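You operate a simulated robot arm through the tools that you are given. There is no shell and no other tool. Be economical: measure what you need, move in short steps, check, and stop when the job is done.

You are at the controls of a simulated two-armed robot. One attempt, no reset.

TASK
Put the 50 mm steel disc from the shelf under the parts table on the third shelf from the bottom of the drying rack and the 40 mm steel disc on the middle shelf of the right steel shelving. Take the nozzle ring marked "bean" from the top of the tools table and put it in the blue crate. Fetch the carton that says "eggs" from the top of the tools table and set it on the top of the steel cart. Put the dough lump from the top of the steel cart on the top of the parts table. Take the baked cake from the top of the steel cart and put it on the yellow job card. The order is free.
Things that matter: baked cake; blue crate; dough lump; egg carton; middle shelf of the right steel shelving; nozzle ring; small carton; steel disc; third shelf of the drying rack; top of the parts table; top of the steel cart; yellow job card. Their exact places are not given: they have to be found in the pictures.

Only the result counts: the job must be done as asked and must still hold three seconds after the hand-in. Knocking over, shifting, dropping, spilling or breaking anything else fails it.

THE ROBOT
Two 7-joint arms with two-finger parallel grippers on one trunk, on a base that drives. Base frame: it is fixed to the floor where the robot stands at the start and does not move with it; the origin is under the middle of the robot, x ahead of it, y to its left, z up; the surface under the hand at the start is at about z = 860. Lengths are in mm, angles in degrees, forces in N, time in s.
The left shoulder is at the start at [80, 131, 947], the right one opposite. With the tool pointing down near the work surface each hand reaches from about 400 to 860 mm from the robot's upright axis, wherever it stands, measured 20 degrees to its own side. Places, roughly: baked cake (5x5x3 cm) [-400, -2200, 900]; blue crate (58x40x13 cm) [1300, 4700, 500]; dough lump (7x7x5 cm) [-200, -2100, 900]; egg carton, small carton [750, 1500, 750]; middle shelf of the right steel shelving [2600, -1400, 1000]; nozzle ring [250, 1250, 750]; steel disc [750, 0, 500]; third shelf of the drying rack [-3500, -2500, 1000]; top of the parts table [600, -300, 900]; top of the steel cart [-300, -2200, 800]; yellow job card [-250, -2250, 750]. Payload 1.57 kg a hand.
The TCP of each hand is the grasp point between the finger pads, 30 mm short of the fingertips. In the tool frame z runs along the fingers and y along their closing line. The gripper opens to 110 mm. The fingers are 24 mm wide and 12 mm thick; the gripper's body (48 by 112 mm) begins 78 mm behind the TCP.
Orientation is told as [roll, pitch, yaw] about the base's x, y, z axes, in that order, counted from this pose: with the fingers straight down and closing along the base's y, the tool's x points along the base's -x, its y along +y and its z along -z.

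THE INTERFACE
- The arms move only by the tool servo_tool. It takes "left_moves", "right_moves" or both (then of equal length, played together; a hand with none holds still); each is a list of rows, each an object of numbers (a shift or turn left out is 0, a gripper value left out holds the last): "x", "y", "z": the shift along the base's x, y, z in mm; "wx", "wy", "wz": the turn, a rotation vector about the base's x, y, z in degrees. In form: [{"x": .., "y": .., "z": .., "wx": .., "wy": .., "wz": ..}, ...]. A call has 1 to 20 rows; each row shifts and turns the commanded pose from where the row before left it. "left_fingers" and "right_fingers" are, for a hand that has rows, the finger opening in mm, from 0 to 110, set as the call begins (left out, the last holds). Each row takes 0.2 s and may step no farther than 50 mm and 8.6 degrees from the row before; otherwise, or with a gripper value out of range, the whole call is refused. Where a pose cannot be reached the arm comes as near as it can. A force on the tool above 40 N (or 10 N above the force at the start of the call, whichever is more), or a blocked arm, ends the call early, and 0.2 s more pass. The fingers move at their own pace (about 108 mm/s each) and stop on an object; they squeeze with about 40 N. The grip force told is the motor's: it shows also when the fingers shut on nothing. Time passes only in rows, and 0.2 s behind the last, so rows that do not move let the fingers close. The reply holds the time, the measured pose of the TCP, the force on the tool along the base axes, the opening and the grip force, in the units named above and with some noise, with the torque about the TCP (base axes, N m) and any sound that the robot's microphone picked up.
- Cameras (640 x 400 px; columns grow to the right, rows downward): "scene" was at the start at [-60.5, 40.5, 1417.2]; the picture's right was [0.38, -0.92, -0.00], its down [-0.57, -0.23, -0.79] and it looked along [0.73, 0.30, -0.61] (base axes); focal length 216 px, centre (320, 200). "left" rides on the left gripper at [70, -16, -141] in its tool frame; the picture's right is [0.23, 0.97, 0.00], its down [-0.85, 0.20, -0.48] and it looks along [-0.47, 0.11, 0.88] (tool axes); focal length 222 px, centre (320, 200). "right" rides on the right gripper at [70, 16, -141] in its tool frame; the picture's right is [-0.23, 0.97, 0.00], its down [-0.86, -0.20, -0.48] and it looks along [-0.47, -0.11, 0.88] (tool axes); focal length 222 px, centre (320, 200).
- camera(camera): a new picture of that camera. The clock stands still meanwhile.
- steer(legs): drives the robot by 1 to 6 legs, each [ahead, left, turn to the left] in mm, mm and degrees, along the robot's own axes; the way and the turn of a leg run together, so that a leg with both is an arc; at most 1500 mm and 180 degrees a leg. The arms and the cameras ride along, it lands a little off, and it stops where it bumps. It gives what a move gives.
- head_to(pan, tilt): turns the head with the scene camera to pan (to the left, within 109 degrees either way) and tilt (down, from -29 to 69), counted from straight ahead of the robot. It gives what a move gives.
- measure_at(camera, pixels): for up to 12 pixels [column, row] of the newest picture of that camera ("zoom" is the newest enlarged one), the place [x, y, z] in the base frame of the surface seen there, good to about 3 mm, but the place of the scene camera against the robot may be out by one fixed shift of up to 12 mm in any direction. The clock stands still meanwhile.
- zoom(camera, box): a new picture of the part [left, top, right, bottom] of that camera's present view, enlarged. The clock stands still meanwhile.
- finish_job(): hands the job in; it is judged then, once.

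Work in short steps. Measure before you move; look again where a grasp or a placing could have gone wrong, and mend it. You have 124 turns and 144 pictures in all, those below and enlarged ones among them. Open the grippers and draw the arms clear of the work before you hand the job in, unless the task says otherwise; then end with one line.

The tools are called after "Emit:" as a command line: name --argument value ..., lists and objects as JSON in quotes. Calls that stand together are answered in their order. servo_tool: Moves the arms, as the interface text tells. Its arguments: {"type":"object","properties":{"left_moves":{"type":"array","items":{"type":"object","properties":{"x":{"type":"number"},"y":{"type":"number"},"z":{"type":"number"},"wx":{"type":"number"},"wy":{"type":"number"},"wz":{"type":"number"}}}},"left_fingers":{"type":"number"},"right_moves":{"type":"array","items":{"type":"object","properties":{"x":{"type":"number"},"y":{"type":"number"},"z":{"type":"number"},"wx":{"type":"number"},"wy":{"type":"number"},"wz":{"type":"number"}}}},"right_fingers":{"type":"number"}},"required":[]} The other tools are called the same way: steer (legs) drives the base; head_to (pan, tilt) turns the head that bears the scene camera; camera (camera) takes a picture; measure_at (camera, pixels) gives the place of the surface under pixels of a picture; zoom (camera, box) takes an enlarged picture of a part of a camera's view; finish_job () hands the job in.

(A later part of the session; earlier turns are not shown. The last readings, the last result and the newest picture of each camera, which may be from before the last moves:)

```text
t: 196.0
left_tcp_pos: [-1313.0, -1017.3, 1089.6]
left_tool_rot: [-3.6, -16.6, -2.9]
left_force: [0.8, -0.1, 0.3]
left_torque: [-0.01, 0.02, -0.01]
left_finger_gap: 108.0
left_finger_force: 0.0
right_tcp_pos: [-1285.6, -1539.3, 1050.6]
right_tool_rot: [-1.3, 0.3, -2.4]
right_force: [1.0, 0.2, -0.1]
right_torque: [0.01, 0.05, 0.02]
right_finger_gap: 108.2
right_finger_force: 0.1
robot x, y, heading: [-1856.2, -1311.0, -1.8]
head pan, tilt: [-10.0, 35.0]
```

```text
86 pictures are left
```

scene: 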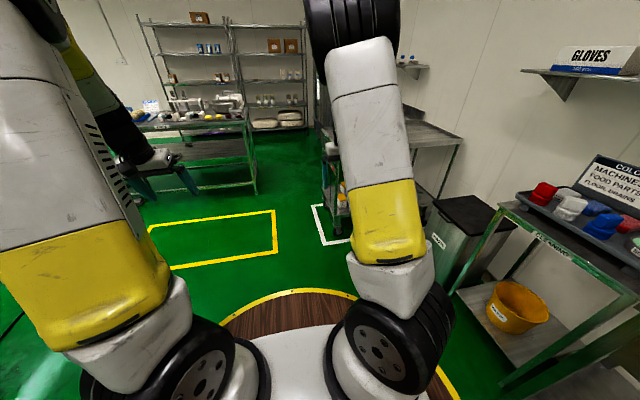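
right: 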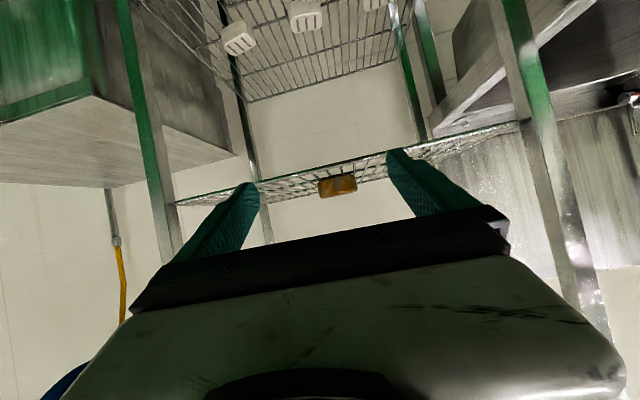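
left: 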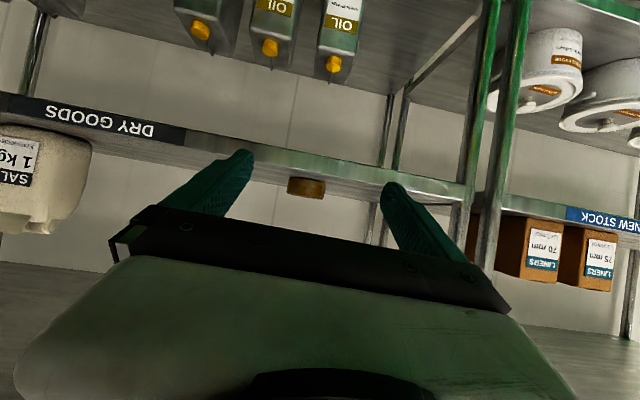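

The parking spot at about (-885,-1920) is free (bin y<-2260, cart edge x≈-560). I drive there facing +x.

Emit:
steer --legs '[[0, 0, 2], [0, -605, 0], [960, 0, 0]]'

Emit:
head_to --pan -20 --tilt 40

Emit:
camera --camera "scene"

Emit:
camera --camera "right"

```text
t: 200.0
left_tcp_pos: [-1324.2, -1612.6, 1088.9]
left_tool_rot: [-3.7, -16.7, -1.7]
left_force: [0.2, -0.8, 0.5]
left_torque: [0.02, 0.04, 0.0]
left_finger_gap: 107.8
left_finger_force: 0.1
right_tcp_pos: [-1286.3, -2131.5, 1050.8]
right_tool_rot: [-1.1, 0.4, -1.0]
right_force: [-0.3, 0.1, -0.4]
right_torque: [0.02, 0.0, -0.02]
right_finger_gap: 107.9
right_finger_force: 0.1
robot x, y, heading: [-1861.8, -1916.8, -1.1]
head pan, tilt: [-10.0, 35.0]
stopped in leg 2: the robot was blocked; the commanded pose is now the measured one
```

```text
t: 200.8
left_tcp_pos: [-1323.6, -1612.2, 1089.1]
left_tool_rot: [-3.7, -16.6, -1.7]
left_force: [0.6, 0.2, -0.2]
left_torque: [0.02, 0.02, 0.0]
left_finger_gap: 108.2
left_finger_force: 0.1
right_tcp_pos: [-1286.5, -2131.9, 1051.5]
right_tool_rot: [-1.1, 0.3, -1.0]
right_force: [0.2, -0.8, -1.4]
right_torque: [0.02, -0.01, -0.03]
right_finger_gap: 107.8
right_finger_force: 0.1
robot x, y, heading: [-1860.7, -1919.6, -0.9]
head pan, tilt: [-20.0, 40.0]
```

```text
85 pictures are left
```

scene: 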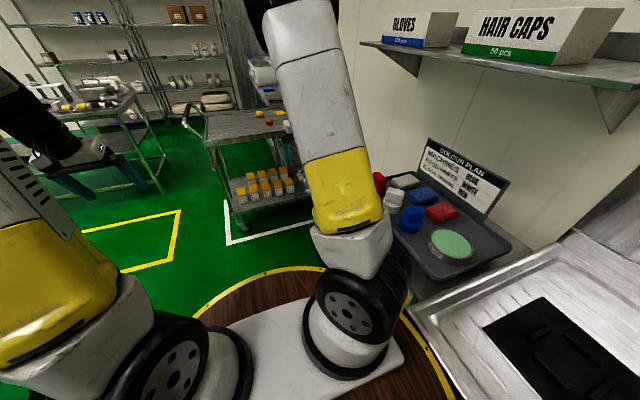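

```text
84 pictures are left
```

right: 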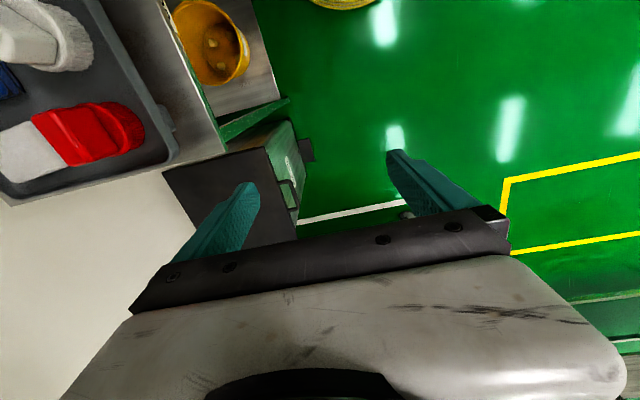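

The rim touched the sink edge. I move 50 mm left, then ahead to the cart.

Emit:
steer --legs '[[0, 50, 1], [970, 0, 0]]'

Emit:
camera --camera "scene"

Emit:
camera --camera "right"

```text
t: 206.3
left_tcp_pos: [-352.4, -1550.8, 1089.5]
left_tool_rot: [-3.7, -16.6, -0.6]
left_force: [-0.5, 0.0, 0.1]
left_torque: [-0.02, 0.01, -0.01]
left_finger_gap: 108.1
left_finger_force: 0.1
right_tcp_pos: [-304.8, -2068.9, 1050.1]
right_tool_rot: [-1.1, 0.3, 0.0]
right_force: [-0.5, -0.4, -0.6]
right_torque: [0.0, 0.02, 0.01]
right_finger_gap: 108.2
right_finger_force: 0.1
robot x, y, heading: [-882.7, -1867.3, 0.3]
head pan, tilt: [-20.0, 40.0]
```

```text
83 pictures are left
```

scene: 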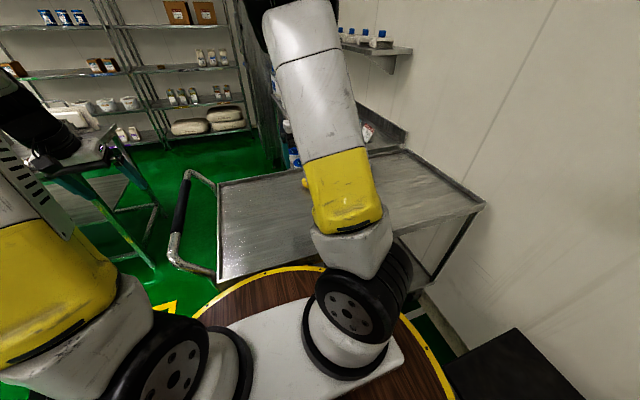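

```text
82 pictures are left
```

right: 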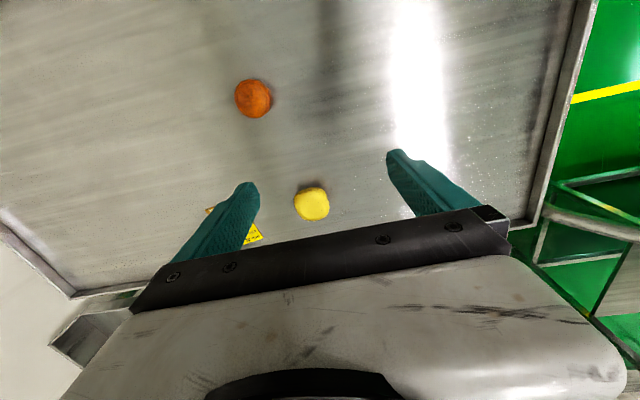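

The orange lump (252,98) matches the cake's place and the yellow (312,203) the dough. I measure both and the card.

Emit:
measure_at --camera "right" --pixels '[[252, 98], [252, 82], [236, 100], [270, 98], [252, 117], [312, 203], [296, 203], [329, 203], [312, 187], [254, 233], [330, 120], [312, 219]]'

Emit:
zoom --camera "right" --box '[160, 60, 400, 260]'

```text
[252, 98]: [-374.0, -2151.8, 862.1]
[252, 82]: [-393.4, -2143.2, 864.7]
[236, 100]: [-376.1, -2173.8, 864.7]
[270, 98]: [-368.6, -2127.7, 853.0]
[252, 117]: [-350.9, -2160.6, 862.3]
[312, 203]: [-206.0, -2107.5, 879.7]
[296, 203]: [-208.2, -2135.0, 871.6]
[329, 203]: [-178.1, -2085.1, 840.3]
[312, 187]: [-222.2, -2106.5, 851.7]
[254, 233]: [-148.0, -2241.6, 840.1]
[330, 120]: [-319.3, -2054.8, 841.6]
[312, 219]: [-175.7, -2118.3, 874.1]
```

```text
2.00 times, centred on (280, 160) of right
```

zoom: 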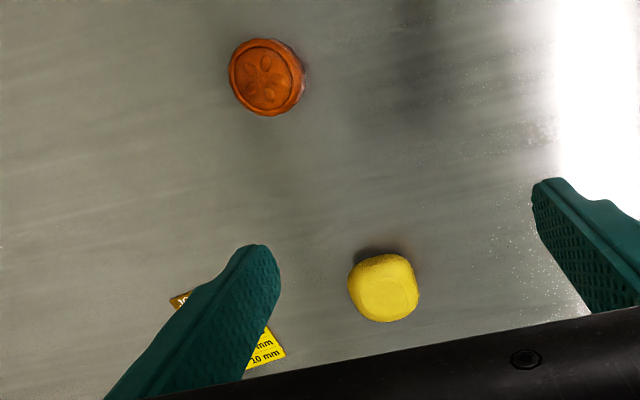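

Cake centre ≈(-373,-2151), top 863; cart surface 841. I move above the cake and look.

Emit:
servo_tool --right_moves '[{"x": -34, "y": -41}, {"x": -34, "y": -41}, {"z": -40}, {"z": -40}]' --right_fingers 90

Emit:
camera --camera "right"

```text
refused: row 1 steps farther than a row can; nothing moved
```

```text
80 pictures are left
```

right: 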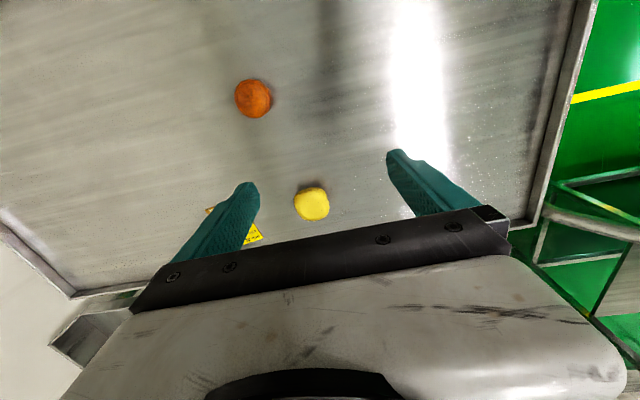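

The step was over 50 mm; I split it into three rows.

Emit:
servo_tool --right_moves '[{"x": -23, "y": -27}, {"x": -23, "y": -27}, {"x": -22, "y": -28}, {"z": -40}, {"z": -40}]' --right_fingers 90

Emit:
camera --camera "right"

```text
t: 207.6
left_tcp_pos: [-353.1, -1552.0, 1089.5]
left_tool_rot: [-3.6, -16.7, -0.7]
left_force: [0.6, 0.0, -0.4]
left_torque: [0.0, 0.0, 0.0]
left_finger_gap: 108.0
left_finger_force: 0.1
right_tcp_pos: [-372.2, -2151.7, 970.3]
right_tool_rot: [-1.1, 0.2, 0.1]
right_force: [0.3, -0.5, 0.4]
right_torque: [-0.02, -0.04, 0.0]
right_finger_gap: 90.0
right_finger_force: 0.1
robot x, y, heading: [-879.0, -1862.7, 0.2]
head pan, tilt: [-20.0, 40.0]
```

```text
79 pictures are left
```

right: 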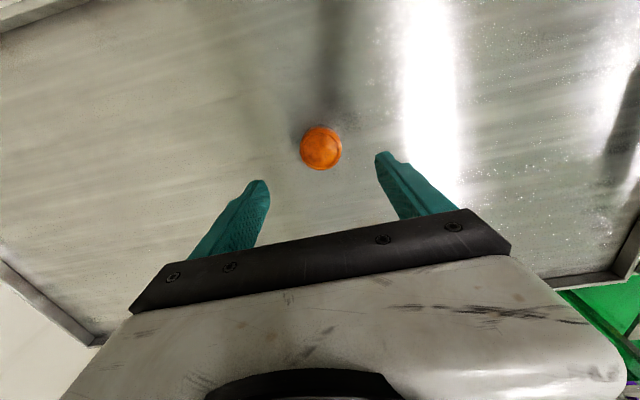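

I verify the cake's centre in this view.

Emit:
measure_at --camera "right" --pixels '[[321, 148], [302, 150], [340, 146], [319, 130], [323, 167], [321, 190], [280, 130]]'

```text
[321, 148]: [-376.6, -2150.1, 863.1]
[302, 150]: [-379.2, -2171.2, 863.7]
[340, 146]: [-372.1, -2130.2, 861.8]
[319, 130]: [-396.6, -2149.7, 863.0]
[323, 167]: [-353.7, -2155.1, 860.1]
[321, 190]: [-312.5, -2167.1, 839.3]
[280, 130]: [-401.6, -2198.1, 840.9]
```

Cake centred at (-376,-2150). I descend to TCP z 873 and close.

Emit:
servo_tool --right_moves '[{"x": -4, "y": 1, "z": -40}, {"z": -40}, {"z": -17}]'

Emit:
servo_tool --right_moves '[{}, {}, {}, {}]' --right_fingers 30

```text
t: 208.3
left_tcp_pos: [-351.8, -1551.0, 1089.9]
left_tool_rot: [-3.7, -16.6, -0.6]
left_force: [-0.5, -0.1, 0.3]
left_torque: [-0.01, -0.01, 0.01]
left_finger_gap: 107.8
left_finger_force: 0.0
right_tcp_pos: [-376.1, -2149.1, 874.5]
right_tool_rot: [-1.2, 0.3, -0.1]
right_force: [-0.8, -0.1, 0.0]
right_torque: [0.01, -0.03, 0.03]
right_finger_gap: 89.6
right_finger_force: 0.0
robot x, y, heading: [-884.7, -1867.7, 0.2]
head pan, tilt: [-20.0, 40.0]
```

```text
t: 209.3
left_tcp_pos: [-351.4, -1551.6, 1089.9]
left_tool_rot: [-3.8, -16.5, -0.5]
left_force: [1.2, -0.5, -0.4]
left_torque: [0.0, 0.02, 0.01]
left_finger_gap: 108.2
left_finger_force: 0.1
right_tcp_pos: [-376.3, -2149.3, 874.0]
right_tool_rot: [-1.1, 0.3, 0.0]
right_force: [0.0, 0.2, -0.9]
right_torque: [0.01, -0.02, 0.03]
right_finger_gap: 48.4
right_finger_force: 39.9
robot x, y, heading: [-883.3, -1868.9, 0.3]
head pan, tilt: [-20.0, 40.0]
```

Gripped at 48 mm. I lift and move toward the card to see it.

Emit:
servo_tool --right_moves '[{"z": 45}, {"z": 45}, {"x": 40, "y": -10}, {"x": 40, "y": -10}, {"x": 40, "y": -10}, {"x": 40, "y": -10}, {"x": 40}, {"x": 20}]'

Emit:
camera --camera "right"

Emit:
camera --camera "scene"

```text
t: 211.2
left_tcp_pos: [-352.8, -1550.7, 1089.9]
left_tool_rot: [-3.7, -16.6, -0.6]
left_force: [0.3, -0.3, -0.3]
left_torque: [0.0, 0.0, 0.03]
left_finger_gap: 107.9
left_finger_force: 0.0
right_tcp_pos: [-157.8, -2190.5, 964.5]
right_tool_rot: [-1.1, 0.3, 0.0]
right_force: [-0.1, -0.8, -0.5]
right_torque: [-0.03, -0.03, 0.04]
right_finger_gap: 48.0
right_finger_force: 40.2
robot x, y, heading: [-879.7, -1866.7, 0.1]
head pan, tilt: [-20.0, 40.0]
```

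```text
78 pictures are left
```

right: 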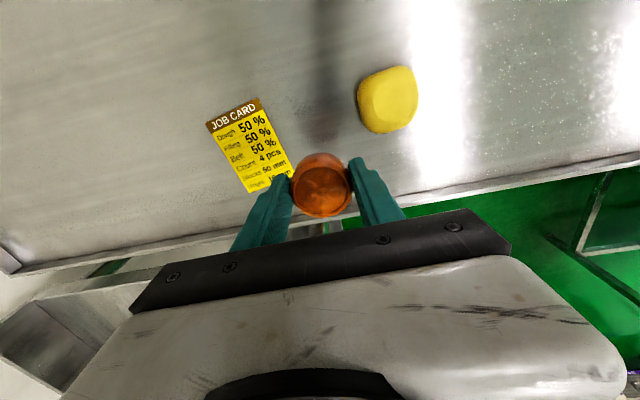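

```text
77 pictures are left
```

scene: 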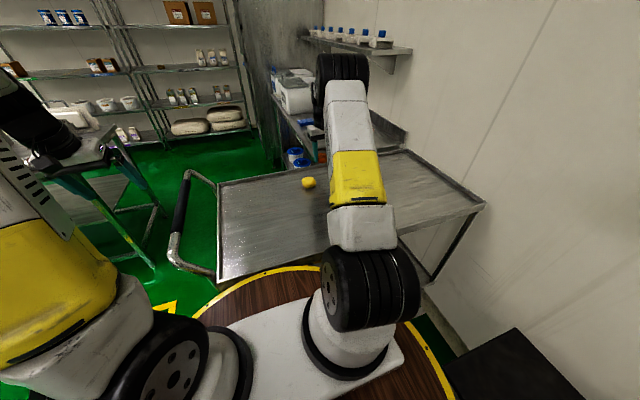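

The job card is fully visible at (248,145). I measure its corners and centre.

Emit:
measure_at --camera "right" --pixels '[[208, 125], [258, 99], [246, 191], [285, 170], [248, 145], [388, 98]]'

```text
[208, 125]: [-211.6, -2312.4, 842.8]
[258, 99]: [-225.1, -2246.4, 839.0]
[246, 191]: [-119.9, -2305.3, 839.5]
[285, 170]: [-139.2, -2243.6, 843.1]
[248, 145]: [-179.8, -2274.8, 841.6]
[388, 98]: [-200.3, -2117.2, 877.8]
```

Card centre ≈(-174,-2277). I move there and set the cake down.

Emit:
servo_tool --right_moves '[{"x": -8, "y": -43}, {"x": -8, "y": -43}, {"z": -40}, {"z": -40}, {"z": -8}]'

Emit:
servo_tool --right_moves '[{"z": -1}]'

Emit:
camera --camera "right"

```text
t: 212.3
left_tcp_pos: [-351.5, -1550.3, 1088.9]
left_tool_rot: [-3.8, -16.6, -0.6]
left_force: [-0.4, -0.4, -0.4]
left_torque: [-0.01, -0.05, -0.03]
left_finger_gap: 107.8
left_finger_force: 0.0
right_tcp_pos: [-172.2, -2277.8, 876.8]
right_tool_rot: [-1.2, 0.2, -0.1]
right_force: [-2.5, 1.7, 7.7]
right_torque: [0.29, 0.03, 0.04]
right_finger_gap: 48.3
right_finger_force: 39.9
robot x, y, heading: [-881.3, -1866.4, 0.0]
head pan, tilt: [-20.0, 40.0]
```

```text
t: 212.8
left_tcp_pos: [-352.4, -1552.3, 1089.3]
left_tool_rot: [-3.7, -16.7, -0.6]
left_force: [-0.3, 0.2, 0.5]
left_torque: [0.0, 0.0, -0.01]
left_finger_gap: 107.9
left_finger_force: 0.2
right_tcp_pos: [-172.6, -2276.7, 876.2]
right_tool_rot: [-1.2, 0.0, 0.0]
right_force: [-1.7, -0.9, 14.1]
right_torque: [0.28, 0.03, 0.07]
right_finger_gap: 48.1
right_finger_force: 39.7
robot x, y, heading: [-881.8, -1865.1, 0.5]
head pan, tilt: [-20.0, 40.0]
```

```text
76 pictures are left
```

right: 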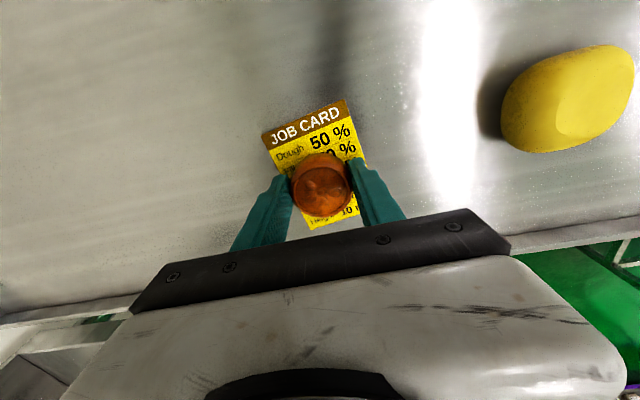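

The cake sits on the card. I open gently, rise, and move above the dough (at (-200,-2112)).

Emit:
servo_tool --right_moves '[{}, {}, {}]' --right_fingers 80

Emit:
servo_tool --right_moves '[{"z": 20}, {"z": 40}, {"z": 40}, {"x": -8, "y": 42}, {"x": -8, "y": 42}, {"x": -8, "y": 42}, {"y": 38}]' --right_fingers 105

Emit:
camera --camera "right"

```text
t: 213.6
left_tcp_pos: [-352.7, -1551.8, 1089.6]
left_tool_rot: [-3.8, -16.5, -0.5]
left_force: [0.5, 0.1, 0.2]
left_torque: [0.03, -0.02, 0.0]
left_finger_gap: 107.9
left_finger_force: 0.0
right_tcp_pos: [-172.9, -2276.0, 873.7]
right_tool_rot: [-1.0, 0.3, 0.0]
right_force: [1.2, 0.2, -0.4]
right_torque: [0.02, 0.0, 0.03]
right_finger_gap: 79.8
right_finger_force: 0.1
robot x, y, heading: [-882.5, -1869.4, 0.2]
head pan, tilt: [-20.0, 40.0]
```

```text
t: 215.2
left_tcp_pos: [-351.3, -1552.1, 1089.6]
left_tool_rot: [-3.7, -16.6, -0.5]
left_force: [1.0, 0.1, -0.3]
left_torque: [-0.03, 0.0, 0.02]
left_finger_gap: 107.9
left_finger_force: 0.1
right_tcp_pos: [-198.5, -2116.1, 979.5]
right_tool_rot: [-1.2, 0.3, 0.0]
right_force: [-1.0, 0.0, 0.0]
right_torque: [0.02, 0.01, 0.03]
right_finger_gap: 105.0
right_finger_force: 0.0
robot x, y, heading: [-883.8, -1868.2, 0.0]
head pan, tilt: [-20.0, 40.0]
```

```text
75 pictures are left
```

right: 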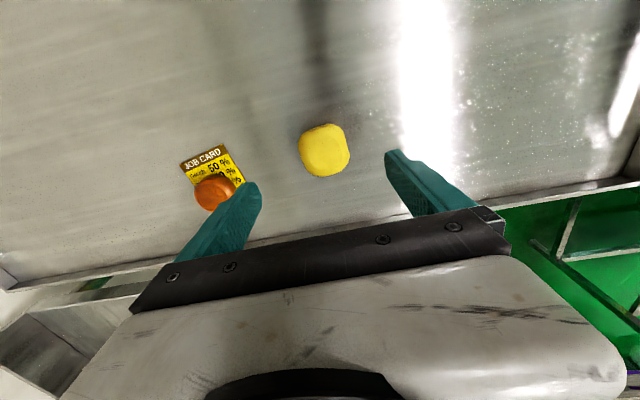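

I measure the dough for centring.

Emit:
measure_at --camera "right" --pixels '[[324, 150], [301, 153], [348, 147], [321, 127], [327, 173]]'

```text
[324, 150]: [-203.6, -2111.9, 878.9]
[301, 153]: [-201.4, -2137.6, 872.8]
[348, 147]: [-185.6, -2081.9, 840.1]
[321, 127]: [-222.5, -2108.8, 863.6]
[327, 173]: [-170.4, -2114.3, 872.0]
```

Dough centre ≈(-198,-2112), top 879. I descend to z 876 and close.

Emit:
servo_tool --right_moves '[{"y": 4, "z": -45}, {"z": -45}, {"z": -13}]'

Emit:
servo_tool --right_moves '[{}, {}, {}, {}]' --right_fingers 40

Emit:
servo_tool --right_moves '[{"z": 40}, {"z": 45}, {"z": 45}, {"z": 40}]'

Emit:
camera --camera "right"

```text
t: 215.9
left_tcp_pos: [-352.6, -1551.9, 1090.1]
left_tool_rot: [-3.7, -16.6, -0.6]
left_force: [0.5, 0.0, 0.6]
left_torque: [0.0, 0.04, -0.02]
left_finger_gap: 108.1
left_finger_force: 0.0
right_tcp_pos: [-197.9, -2112.2, 874.5]
right_tool_rot: [-1.1, 0.4, 0.0]
right_force: [-1.3, -0.4, -0.4]
right_torque: [0.02, -0.04, -0.02]
right_finger_gap: 104.9
right_finger_force: 0.1
robot x, y, heading: [-888.0, -1869.1, 0.2]
head pan, tilt: [-20.0, 40.0]
```

```text
t: 216.9
left_tcp_pos: [-352.4, -1550.0, 1089.2]
left_tool_rot: [-3.6, -16.6, -0.6]
left_force: [-0.1, -1.1, -0.8]
left_torque: [0.0, -0.02, 0.0]
left_finger_gap: 108.0
left_finger_force: 0.1
right_tcp_pos: [-197.3, -2111.6, 874.7]
right_tool_rot: [-1.1, 0.2, 0.0]
right_force: [-0.8, 0.9, 0.4]
right_torque: [0.0, -0.01, -0.03]
right_finger_gap: 58.3
right_finger_force: 40.2
robot x, y, heading: [-882.4, -1866.8, 0.3]
head pan, tilt: [-20.0, 40.0]
```

```text
t: 217.9
left_tcp_pos: [-351.8, -1551.6, 1090.1]
left_tool_rot: [-3.6, -16.6, -0.6]
left_force: [-0.9, 0.6, -0.3]
left_torque: [0.0, 0.01, 0.02]
left_finger_gap: 107.7
left_finger_force: 0.1
right_tcp_pos: [-198.1, -2110.4, 1039.9]
right_tool_rot: [-1.1, 0.4, 0.1]
right_force: [-0.6, -0.6, -1.1]
right_torque: [0.0, 0.03, 0.02]
right_finger_gap: 58.6
right_finger_force: 40.4
robot x, y, heading: [-880.5, -1871.5, 0.1]
head pan, tilt: [-20.0, 40.0]
```

```text
74 pictures are left
```

right: 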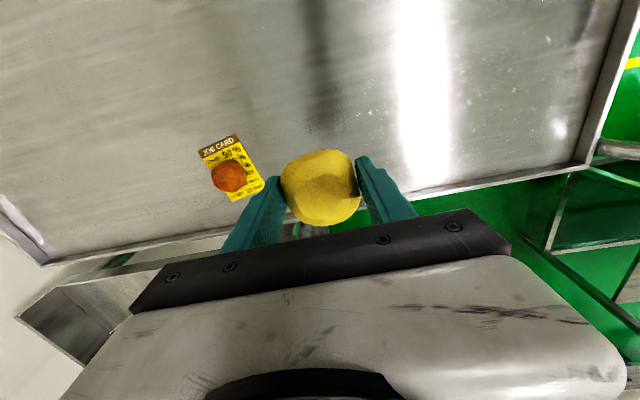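

Dough is held and the cake rests on the card. I pull the hand in, back out and drive to the front of the parts table.

Emit:
servo_tool --right_moves '[{"x": -40, "z": 5}, {"x": -40, "z": 5}, {"x": -35}]'

Emit:
steer --legs '[[-480, 0, 0], [400, 1100, 0], [560, 420, 0]]'

Emit:
head_to --pan 0 --tilt 40

Emit:
camera --camera "scene"

```text
t: 218.8
left_tcp_pos: [-352.7, -1551.6, 1089.4]
left_tool_rot: [-3.7, -16.6, -0.6]
left_force: [0.2, 0.0, -0.7]
left_torque: [0.01, 0.05, -0.02]
left_finger_gap: 108.0
left_finger_force: 0.0
right_tcp_pos: [-310.9, -2109.9, 1048.6]
right_tool_rot: [-1.1, 0.3, 0.2]
right_force: [0.1, -0.7, -1.0]
right_torque: [0.05, 0.05, 0.0]
right_finger_gap: 58.4
right_finger_force: 39.7
robot x, y, heading: [-881.9, -1865.0, 0.6]
head pan, tilt: [-20.0, 40.0]
```

```text
t: 230.7
left_tcp_pos: [133.3, -17.3, 1089.4]
left_tool_rot: [-3.7, -16.6, -0.4]
left_force: [0.5, 0.3, -0.4]
left_torque: [0.03, 0.01, 0.0]
left_finger_gap: 107.9
left_finger_force: 0.1
right_tcp_pos: [176.6, -576.4, 1048.6]
right_tool_rot: [-1.1, 0.3, 0.4]
right_force: [-0.9, -0.4, -1.6]
right_torque: [0.01, 0.02, -0.02]
right_finger_gap: 58.2
right_finger_force: 39.5
robot x, y, heading: [-399.1, -335.7, 0.3]
head pan, tilt: [-20.0, 40.0]
```

```text
t: 231.5
left_tcp_pos: [132.8, -17.7, 1089.1]
left_tool_rot: [-3.7, -16.6, -0.4]
left_force: [0.6, -0.5, 0.6]
left_torque: [0.0, 0.01, 0.0]
left_finger_gap: 108.0
left_finger_force: 0.1
right_tcp_pos: [177.3, -576.2, 1048.0]
right_tool_rot: [-1.1, 0.3, 0.3]
right_force: [-0.3, -0.2, -1.3]
right_torque: [0.02, 0.02, 0.02]
right_finger_gap: 58.5
right_finger_force: 39.7
robot x, y, heading: [-398.7, -337.7, 0.4]
head pan, tilt: [0.0, 40.0]
```

```text
73 pictures are left
```

scene: 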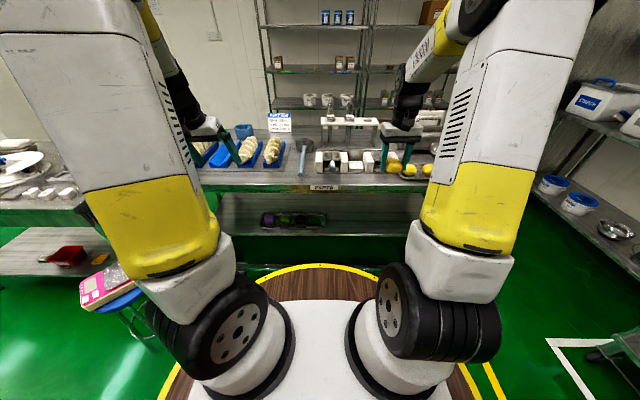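

Emit:
zoom --camera "scene" --box '[190, 100, 450, 210]'

Emit:
measure_at --camera "scene" --pixels '[[282, 180], [315, 180], [312, 145], [300, 150], [290, 165], [335, 175], [370, 178], [300, 177], [310, 165], [345, 145]]'

```text
2.46 times, centred on (320, 155) of scene
```

zoom: 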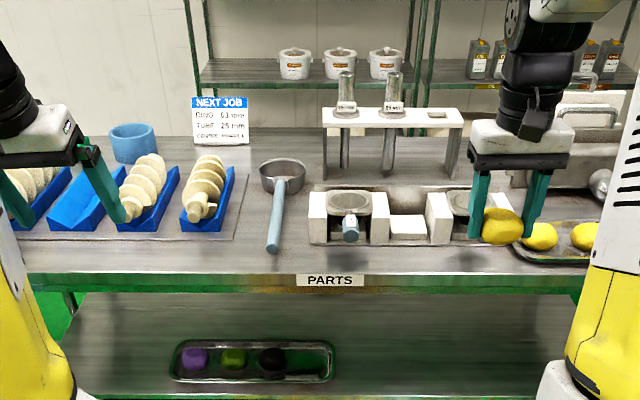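

```text
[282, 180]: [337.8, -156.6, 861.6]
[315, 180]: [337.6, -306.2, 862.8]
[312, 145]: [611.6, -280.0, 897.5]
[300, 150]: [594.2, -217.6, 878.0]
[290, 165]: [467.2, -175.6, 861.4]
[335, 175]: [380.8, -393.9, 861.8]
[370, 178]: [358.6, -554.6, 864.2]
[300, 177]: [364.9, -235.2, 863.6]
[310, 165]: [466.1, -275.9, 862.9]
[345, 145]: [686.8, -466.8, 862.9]
```

The strip in front of the white parts looks free. I measure the white parts' front edge and the ladle handle end.

Emit:
measure_at --camera "zoom" --pixels '[[320, 241], [345, 245], [380, 243], [437, 243], [272, 250], [470, 262], [515, 262], [230, 238], [100, 238], [150, 255], [410, 262]]'

```text
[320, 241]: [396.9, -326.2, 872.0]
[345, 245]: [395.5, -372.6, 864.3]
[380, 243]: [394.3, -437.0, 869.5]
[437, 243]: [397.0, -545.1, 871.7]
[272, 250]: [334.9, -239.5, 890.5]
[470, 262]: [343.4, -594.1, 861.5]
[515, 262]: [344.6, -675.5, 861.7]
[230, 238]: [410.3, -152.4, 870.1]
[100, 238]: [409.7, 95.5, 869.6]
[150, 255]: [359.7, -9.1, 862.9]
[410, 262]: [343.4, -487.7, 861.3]
```

White parts start at x≈396 but the strip before the mat (x 330–410, y −150..100) is free and wide enough. I shift so the right hand can place the dough at about (368,-60).

Emit:
steer --legs '[[65, 385, 0]]'

Emit:
servo_tool --right_moves '[{"x": 40, "y": 30}, {"x": 40, "y": 30}, {"x": 40, "y": 30}, {"x": 20, "y": 15, "z": -20}]'

Emit:
camera --camera "right"

Emit:
camera --camera "scene"

```text
t: 234.0
left_tcp_pos: [190.5, 368.3, 1090.0]
left_tool_rot: [-3.7, -16.6, 0.0]
left_force: [0.1, 0.6, 0.2]
left_torque: [0.02, -0.04, 0.04]
left_finger_gap: 107.9
left_finger_force: 0.1
right_tcp_pos: [238.9, -191.1, 1048.8]
right_tool_rot: [-1.2, 0.3, 0.6]
right_force: [-0.1, 0.1, -2.1]
right_torque: [0.02, -0.01, 0.01]
right_finger_gap: 58.2
right_finger_force: 40.1
robot x, y, heading: [-335.9, 41.6, 0.9]
head pan, tilt: [0.0, 40.0]
```

```text
t: 235.0
left_tcp_pos: [190.4, 368.2, 1089.8]
left_tool_rot: [-3.6, -16.6, 0.1]
left_force: [0.1, 0.0, -0.3]
left_torque: [-0.02, -0.01, 0.02]
left_finger_gap: 108.1
left_finger_force: 0.0
right_tcp_pos: [378.2, -88.1, 1029.2]
right_tool_rot: [-1.2, 0.3, 0.6]
right_force: [-1.0, -0.6, -1.0]
right_torque: [-0.01, -0.02, -0.01]
right_finger_gap: 58.5
right_finger_force: 40.3
robot x, y, heading: [-336.7, 45.6, 1.0]
head pan, tilt: [0.0, 40.0]
```

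```text
71 pictures are left
```

right: 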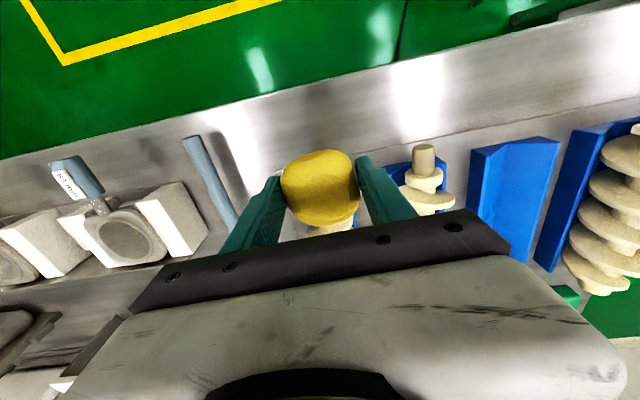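

```text
70 pictures are left
```

scene: 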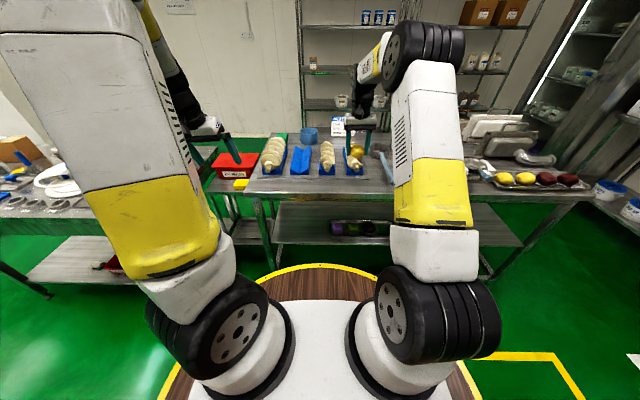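

I measure the table edge, the mat edge and nearby items in the right camera.

Emit:
measure_at --camera "right" --pixels '[[240, 105], [400, 68], [380, 160], [480, 125], [405, 165], [424, 148], [192, 140], [480, 150], [300, 140], [270, 140]]'

```text
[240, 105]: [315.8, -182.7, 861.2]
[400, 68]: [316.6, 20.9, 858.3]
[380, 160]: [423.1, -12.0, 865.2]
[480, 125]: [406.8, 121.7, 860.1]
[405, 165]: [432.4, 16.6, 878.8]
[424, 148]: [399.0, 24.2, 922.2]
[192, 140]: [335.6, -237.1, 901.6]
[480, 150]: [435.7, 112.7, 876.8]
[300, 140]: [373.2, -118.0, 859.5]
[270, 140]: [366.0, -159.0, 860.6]
```

Free strip x 312–408 here; I place the dough at (358,-60), lowering to TCP z ≈895.

Emit:
servo_tool --right_moves '[{"x": -20, "y": 28}, {"z": -45}, {"z": -45}, {"z": -38}]'

Emit:
camera --camera "right"

```text
t: 236.0
left_tcp_pos: [190.4, 368.5, 1090.2]
left_tool_rot: [-3.8, -16.6, 0.1]
left_force: [0.0, 0.1, 0.1]
left_torque: [-0.03, 0.0, 0.0]
left_finger_gap: 108.2
left_finger_force: 0.1
right_tcp_pos: [356.5, -57.1, 902.0]
right_tool_rot: [-1.1, 0.3, 0.7]
right_force: [0.6, -0.6, -0.3]
right_torque: [0.04, 0.03, -0.03]
right_finger_gap: 58.4
right_finger_force: 40.3
robot x, y, heading: [-334.3, 45.3, 0.9]
head pan, tilt: [0.0, 40.0]
```

```text
69 pictures are left
```

right: 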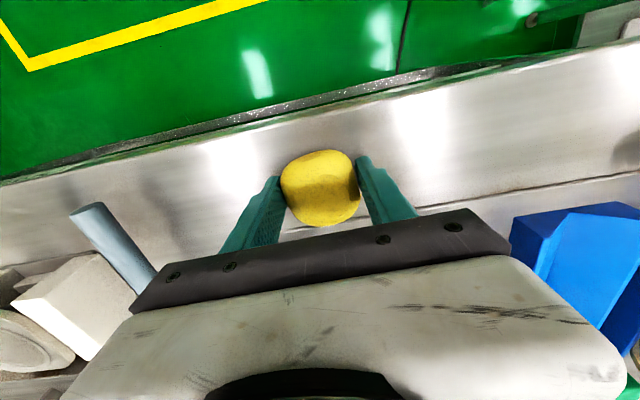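

The dough is between table edge and mat. I lower 7 mm to touch, open, and rise.

Emit:
servo_tool --right_moves '[{"z": -4}, {"z": -3}]'

Emit:
servo_tool --right_moves '[{}, {}, {}]' --right_fingers 95

Emit:
servo_tool --right_moves '[{"z": 25}, {"z": 40}, {"z": 45}, {"z": 45}, {"x": -30}]'

Emit:
camera --camera "right"

```text
t: 236.6
left_tcp_pos: [190.9, 369.6, 1089.9]
left_tool_rot: [-3.7, -16.6, 0.1]
left_force: [0.1, 0.1, 0.5]
left_torque: [0.04, -0.01, -0.01]
left_finger_gap: 107.9
left_finger_force: 0.1
right_tcp_pos: [358.1, -58.0, 894.7]
right_tool_rot: [-1.1, 0.4, 0.7]
right_force: [-0.4, 0.1, -1.0]
right_torque: [-0.05, 0.0, 0.02]
right_finger_gap: 58.4
right_finger_force: 39.8
robot x, y, heading: [-338.4, 46.2, 0.8]
head pan, tilt: [0.0, 40.0]
```

```text
t: 237.4
left_tcp_pos: [191.3, 367.7, 1089.6]
left_tool_rot: [-3.7, -16.6, 0.1]
left_force: [0.3, 0.3, -0.4]
left_torque: [0.0, 0.0, 0.0]
left_finger_gap: 108.1
left_finger_force: 0.0
right_tcp_pos: [356.7, -57.5, 895.7]
right_tool_rot: [-1.0, 0.3, 0.7]
right_force: [-0.2, -0.4, -0.3]
right_torque: [-0.02, 0.01, 0.0]
right_finger_gap: 95.1
right_finger_force: 0.1
robot x, y, heading: [-337.7, 44.4, 0.9]
head pan, tilt: [0.0, 40.0]
```

```text
t: 238.6
left_tcp_pos: [191.0, 368.1, 1088.1]
left_tool_rot: [-3.8, -16.6, 0.1]
left_force: [0.4, -0.7, -0.4]
left_torque: [0.04, 0.01, -0.05]
left_finger_gap: 108.1
left_finger_force: 0.0
right_tcp_pos: [328.8, -59.1, 1045.7]
right_tool_rot: [-1.2, 0.4, 0.8]
right_force: [0.4, 0.0, -0.8]
right_torque: [0.01, 0.02, -0.01]
right_finger_gap: 94.9
right_finger_force: 0.2
robot x, y, heading: [-336.1, 48.4, 1.0]
head pan, tilt: [0.0, 40.0]
```

```text
68 pictures are left
```

right: 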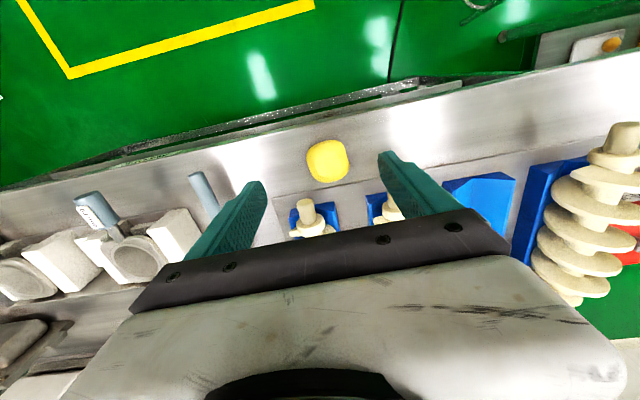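

The dough sits on the parts table. Next I drive to the open (-x) side of the tools table.

Emit:
steer --legs '[[-320, 0, -1], [0, 1250, 0], [420, 0, 0]]'

Emit:
head_to --pan 0 --tilt 40

Emit:
camera --camera "scene"

Emit:
camera --camera "right"

```text
t: 248.8
left_tcp_pos: [260.3, 1626.1, 1089.9]
left_tool_rot: [-3.7, -16.6, 0.3]
left_force: [-0.4, 0.3, -0.8]
left_torque: [-0.01, 0.04, -0.04]
left_finger_gap: 107.9
left_finger_force: 0.0
right_tcp_pos: [400.3, 1199.4, 1044.4]
right_tool_rot: [-1.1, 0.4, 0.9]
right_force: [-0.5, 0.9, 0.1]
right_torque: [0.02, -0.02, 0.0]
right_finger_gap: 95.1
right_finger_force: 0.1
robot x, y, heading: [-268.6, 1297.7, 1.1]
head pan, tilt: [0.0, 40.0]
```

```text
t: 249.4
left_tcp_pos: [260.1, 1625.8, 1089.1]
left_tool_rot: [-3.7, -16.6, 0.3]
left_force: [-0.2, 0.6, -0.1]
left_torque: [-0.01, 0.0, 0.0]
left_finger_gap: 108.0
left_finger_force: 0.1
right_tcp_pos: [399.3, 1199.9, 1045.2]
right_tool_rot: [-1.1, 0.3, 0.9]
right_force: [-0.4, -0.3, -0.7]
right_torque: [-0.02, 0.0, 0.01]
right_finger_gap: 95.0
right_finger_force: 0.1
robot x, y, heading: [-261.9, 1298.2, 1.1]
head pan, tilt: [0.0, 40.0]
```

```text
67 pictures are left
```

scene: 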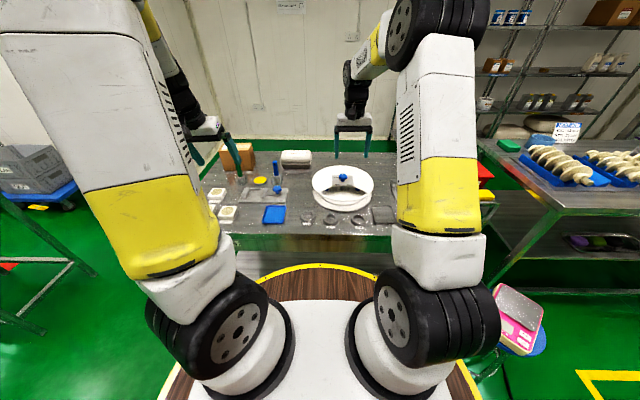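

```text
66 pictures are left
```

right: 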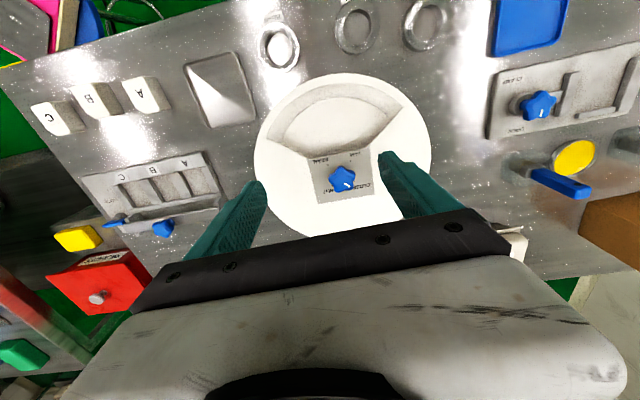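

Three rings at (280,45), (355,28) and (425,22). I zoom in to read their marks and the cartons.

Emit:
zoom --camera "right" --box '[250, 0, 460, 75]'

Emit:
zoom --camera "scene" --box '[200, 130, 400, 250]'

Emit:
measure_at --camera "right" --pixels '[[280, 45], [355, 28], [425, 22], [262, 48], [298, 45], [336, 30], [372, 30], [408, 25], [444, 22]]'

```text
3.05 times, centred on (355, 38) of right
```

zoom: 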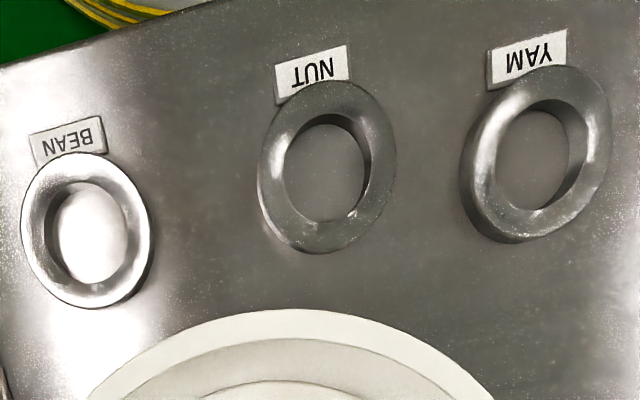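

```text
3.20 times, centred on (300, 190) of scene
```

zoom: 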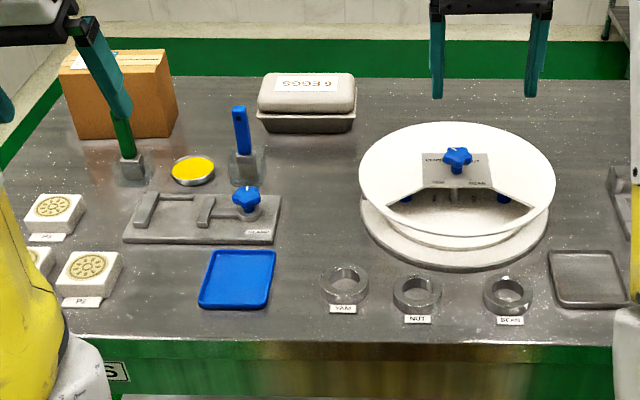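

```text
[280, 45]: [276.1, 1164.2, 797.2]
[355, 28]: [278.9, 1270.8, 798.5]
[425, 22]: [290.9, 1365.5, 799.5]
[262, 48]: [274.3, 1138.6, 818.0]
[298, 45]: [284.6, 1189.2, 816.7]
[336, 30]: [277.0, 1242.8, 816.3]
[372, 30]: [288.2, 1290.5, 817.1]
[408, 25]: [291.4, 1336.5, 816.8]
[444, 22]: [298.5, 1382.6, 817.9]
```

"BEAN" ring at (279,1164), top z 817. I move the right hand above it and look; also measure the egg carton.

Emit:
measure_at --camera "zoom" --pixels '[[260, 100], [353, 95], [305, 77], [305, 100], [262, 128], [352, 125], [265, 78], [347, 78], [118, 72], [100, 100]]'

Emit:
servo_tool --right_moves '[{"x": -40, "y": -12}, {"x": -40, "y": -12}, {"x": -41, "y": -12}, {"z": -45}, {"z": -45}]' --right_fingers 85

Emit:
camera --camera "right"

```text
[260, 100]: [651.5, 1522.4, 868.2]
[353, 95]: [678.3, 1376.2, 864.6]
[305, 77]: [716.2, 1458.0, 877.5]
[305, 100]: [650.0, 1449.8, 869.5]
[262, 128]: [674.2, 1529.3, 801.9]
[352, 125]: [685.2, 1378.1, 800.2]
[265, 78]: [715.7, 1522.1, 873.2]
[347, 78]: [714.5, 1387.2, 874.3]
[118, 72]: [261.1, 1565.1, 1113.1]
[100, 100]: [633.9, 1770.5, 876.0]
```

```text
t: 250.6
left_tcp_pos: [259.6, 1625.6, 1090.2]
left_tool_rot: [-3.6, -16.7, 0.3]
left_force: [-1.5, 0.2, 0.2]
left_torque: [-0.04, -0.06, 0.0]
left_finger_gap: 107.9
left_finger_force: 0.1
right_tcp_pos: [279.9, 1162.7, 957.7]
right_tool_rot: [-1.1, 0.2, 0.8]
right_force: [-0.7, 0.0, -1.3]
right_torque: [0.03, 0.01, 0.02]
right_finger_gap: 85.3
right_finger_force: 0.0
robot x, y, heading: [-267.7, 1300.8, 1.0]
head pan, tilt: [0.0, 40.0]
```

```text
63 pictures are left
```

right: 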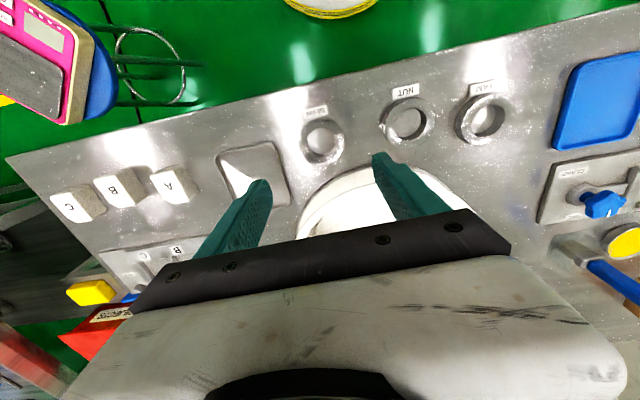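

I check ring centre and descend.

Emit:
measure_at --camera "right" --pixels '[[305, 142], [340, 138], [320, 121], [324, 157], [322, 138]]'

```text
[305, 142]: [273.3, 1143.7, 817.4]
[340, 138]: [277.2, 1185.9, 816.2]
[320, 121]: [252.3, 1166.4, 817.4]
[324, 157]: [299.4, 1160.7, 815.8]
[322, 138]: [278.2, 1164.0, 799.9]
```

Centre (276,1164). I descend to z 831 and close.

Emit:
servo_tool --right_moves '[{"x": -4, "y": 1, "z": -45}, {"z": -45}, {"z": -37}]'

Emit:
servo_tool --right_moves '[{}, {}, {}, {}]' --right_fingers 30

Emit:
servo_tool --right_moves '[{"z": 30}, {"z": 45}, {"z": 45}, {"z": 45}]'

Emit:
camera --camera "right"

```text
t: 251.6
left_tcp_pos: [259.0, 1626.3, 1089.7]
left_tool_rot: [-3.7, -16.8, 0.3]
left_force: [0.4, -0.5, -0.5]
left_torque: [-0.01, -0.02, -0.03]
left_finger_gap: 107.9
left_finger_force: 0.0
right_tcp_pos: [271.0, 1165.6, 830.1]
right_tool_rot: [-1.0, 0.2, 1.0]
right_force: [-6.9, -1.1, 18.6]
right_torque: [0.9, 0.19, 0.41]
right_finger_gap: 83.9
right_finger_force: 0.1
robot x, y, heading: [-266.4, 1303.5, 1.0]
head pan, tilt: [0.0, 40.0]
stopped in row 3 (right hand): the force on the tool passed its limit at 47 N (the readings are from after the stop); the commanded pose is now the measured one
```

```text
t: 252.6
left_tcp_pos: [260.9, 1626.7, 1089.6]
left_tool_rot: [-3.8, -16.7, 0.4]
left_force: [0.6, -0.2, 0.2]
left_torque: [-0.02, -0.03, 0.0]
left_finger_gap: 108.2
left_finger_force: 0.0
right_tcp_pos: [273.5, 1167.5, 831.6]
right_tool_rot: [-1.1, 0.0, 1.0]
right_force: [2.4, 10.3, 15.2]
right_torque: [0.89, -0.13, -0.03]
right_finger_gap: 56.6
right_finger_force: 40.0
robot x, y, heading: [-267.3, 1300.3, 1.3]
head pan, tilt: [0.0, 40.0]
```

```text
t: 253.6
left_tcp_pos: [260.0, 1625.5, 1089.1]
left_tool_rot: [-3.8, -16.6, 0.3]
left_force: [0.2, 1.1, 0.6]
left_torque: [-0.04, 0.02, 0.01]
left_finger_gap: 108.0
left_finger_force: 0.0
right_tcp_pos: [274.1, 1165.4, 998.4]
right_tool_rot: [-1.1, 0.2, 0.9]
right_force: [-0.5, -0.4, -1.1]
right_torque: [0.0, 0.02, 0.02]
right_finger_gap: 56.3
right_finger_force: 40.2
robot x, y, heading: [-266.7, 1300.8, 1.0]
head pan, tilt: [0.0, 40.0]
```

```text
62 pictures are left
```

right: 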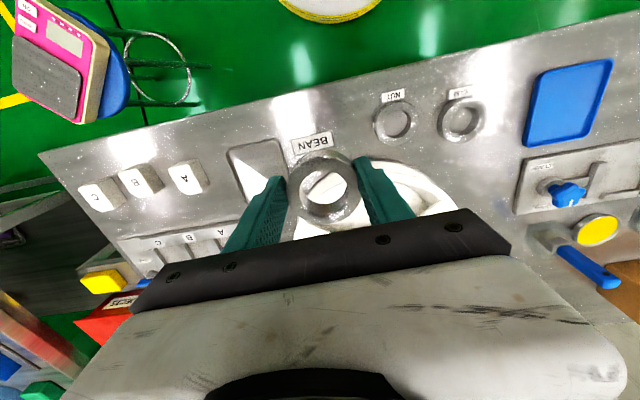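

The BEAN ring (with its tag) is held. Now the egg carton: I straighten the left hand, yaw it 90°, and drive closer.

Emit:
servo_tool --left_moves '[{"wy": 8.3, "wx": 1.5}, {"wy": 8.3, "wx": 1.5}, {"wz": -8.5, "x": 10}, {"wz": -8.5, "x": 10}, {"wz": -8.5, "x": 10}, {"wz": -8.5}, {"wz": -8.5}, {"wz": -8.5}, {"wz": -8.5}, {"wz": -8.5}, {"wz": -8.5}, {"wz": -8.5}, {"wz": -5}]' --left_fingers 110

Emit:
steer --legs '[[170, 30, -1]]'

Emit:
camera --camera "left"

Emit:
camera --camera "scene"

```text
t: 256.4
left_tcp_pos: [291.2, 1625.8, 1090.4]
left_tool_rot: [-0.6, 0.0, -90.2]
left_force: [0.4, -0.7, 0.1]
left_torque: [0.01, -0.01, 0.03]
left_finger_gap: 109.8
left_finger_force: 0.2
right_tcp_pos: [273.8, 1166.0, 997.8]
right_tool_rot: [-1.1, 0.3, 1.0]
right_force: [-0.5, -1.1, -1.9]
right_torque: [-0.01, 0.03, 0.0]
right_finger_gap: 56.2
right_finger_force: 39.3
robot x, y, heading: [-265.7, 1301.3, 1.2]
head pan, tilt: [0.0, 40.0]
```

```text
t: 257.9
left_tcp_pos: [467.6, 1652.0, 1090.3]
left_tool_rot: [-0.7, -0.1, -90.8]
left_force: [0.5, 0.2, -0.5]
left_torque: [-0.02, 0.0, 0.01]
left_finger_gap: 109.9
left_finger_force: 0.1
right_tcp_pos: [443.9, 1193.3, 998.3]
right_tool_rot: [-1.0, 0.3, 0.3]
right_force: [-1.1, -0.2, -1.5]
right_torque: [-0.01, -0.03, 0.0]
right_finger_gap: 56.4
right_finger_force: 40.3
robot x, y, heading: [-94.5, 1333.6, 0.4]
head pan, tilt: [0.0, 40.0]
```

```text
61 pictures are left
```

left: 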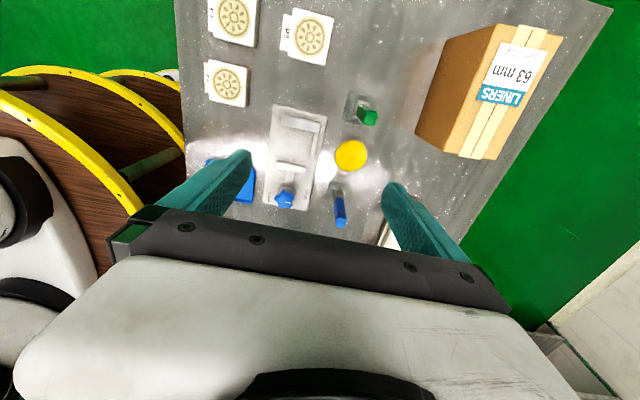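

```text
60 pictures are left
```

scene: 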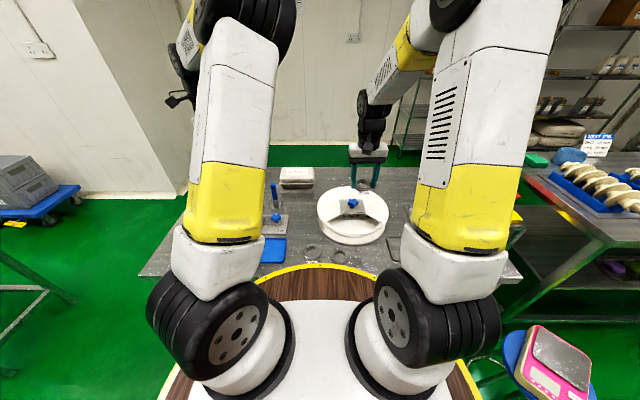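

The brown box says "LINERS"; the egg carton is at (297,177). I move the left hand above it at height.

Emit:
servo_tool --left_moves '[{"x": 38, "y": -32}, {"x": 38, "y": -32}, {"x": 38, "y": -32}, {"x": 38, "y": -32}, {"x": 38, "y": -32, "z": -20}, {"x": 38, "y": -32, "z": -20}]'

Emit:
camera --camera "left"

```text
refused: row 5 steps farther than a row can; nothing moved
```

```text
59 pictures are left
```

left: 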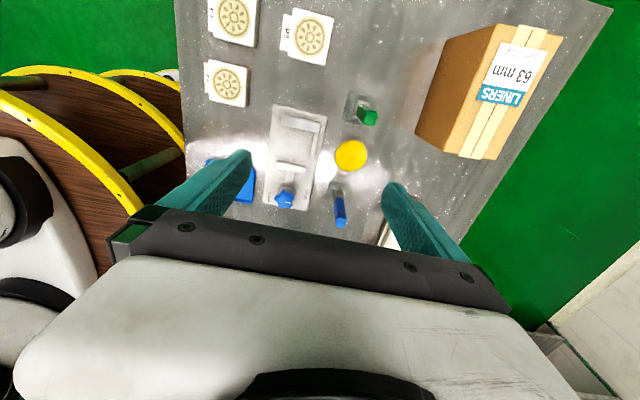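

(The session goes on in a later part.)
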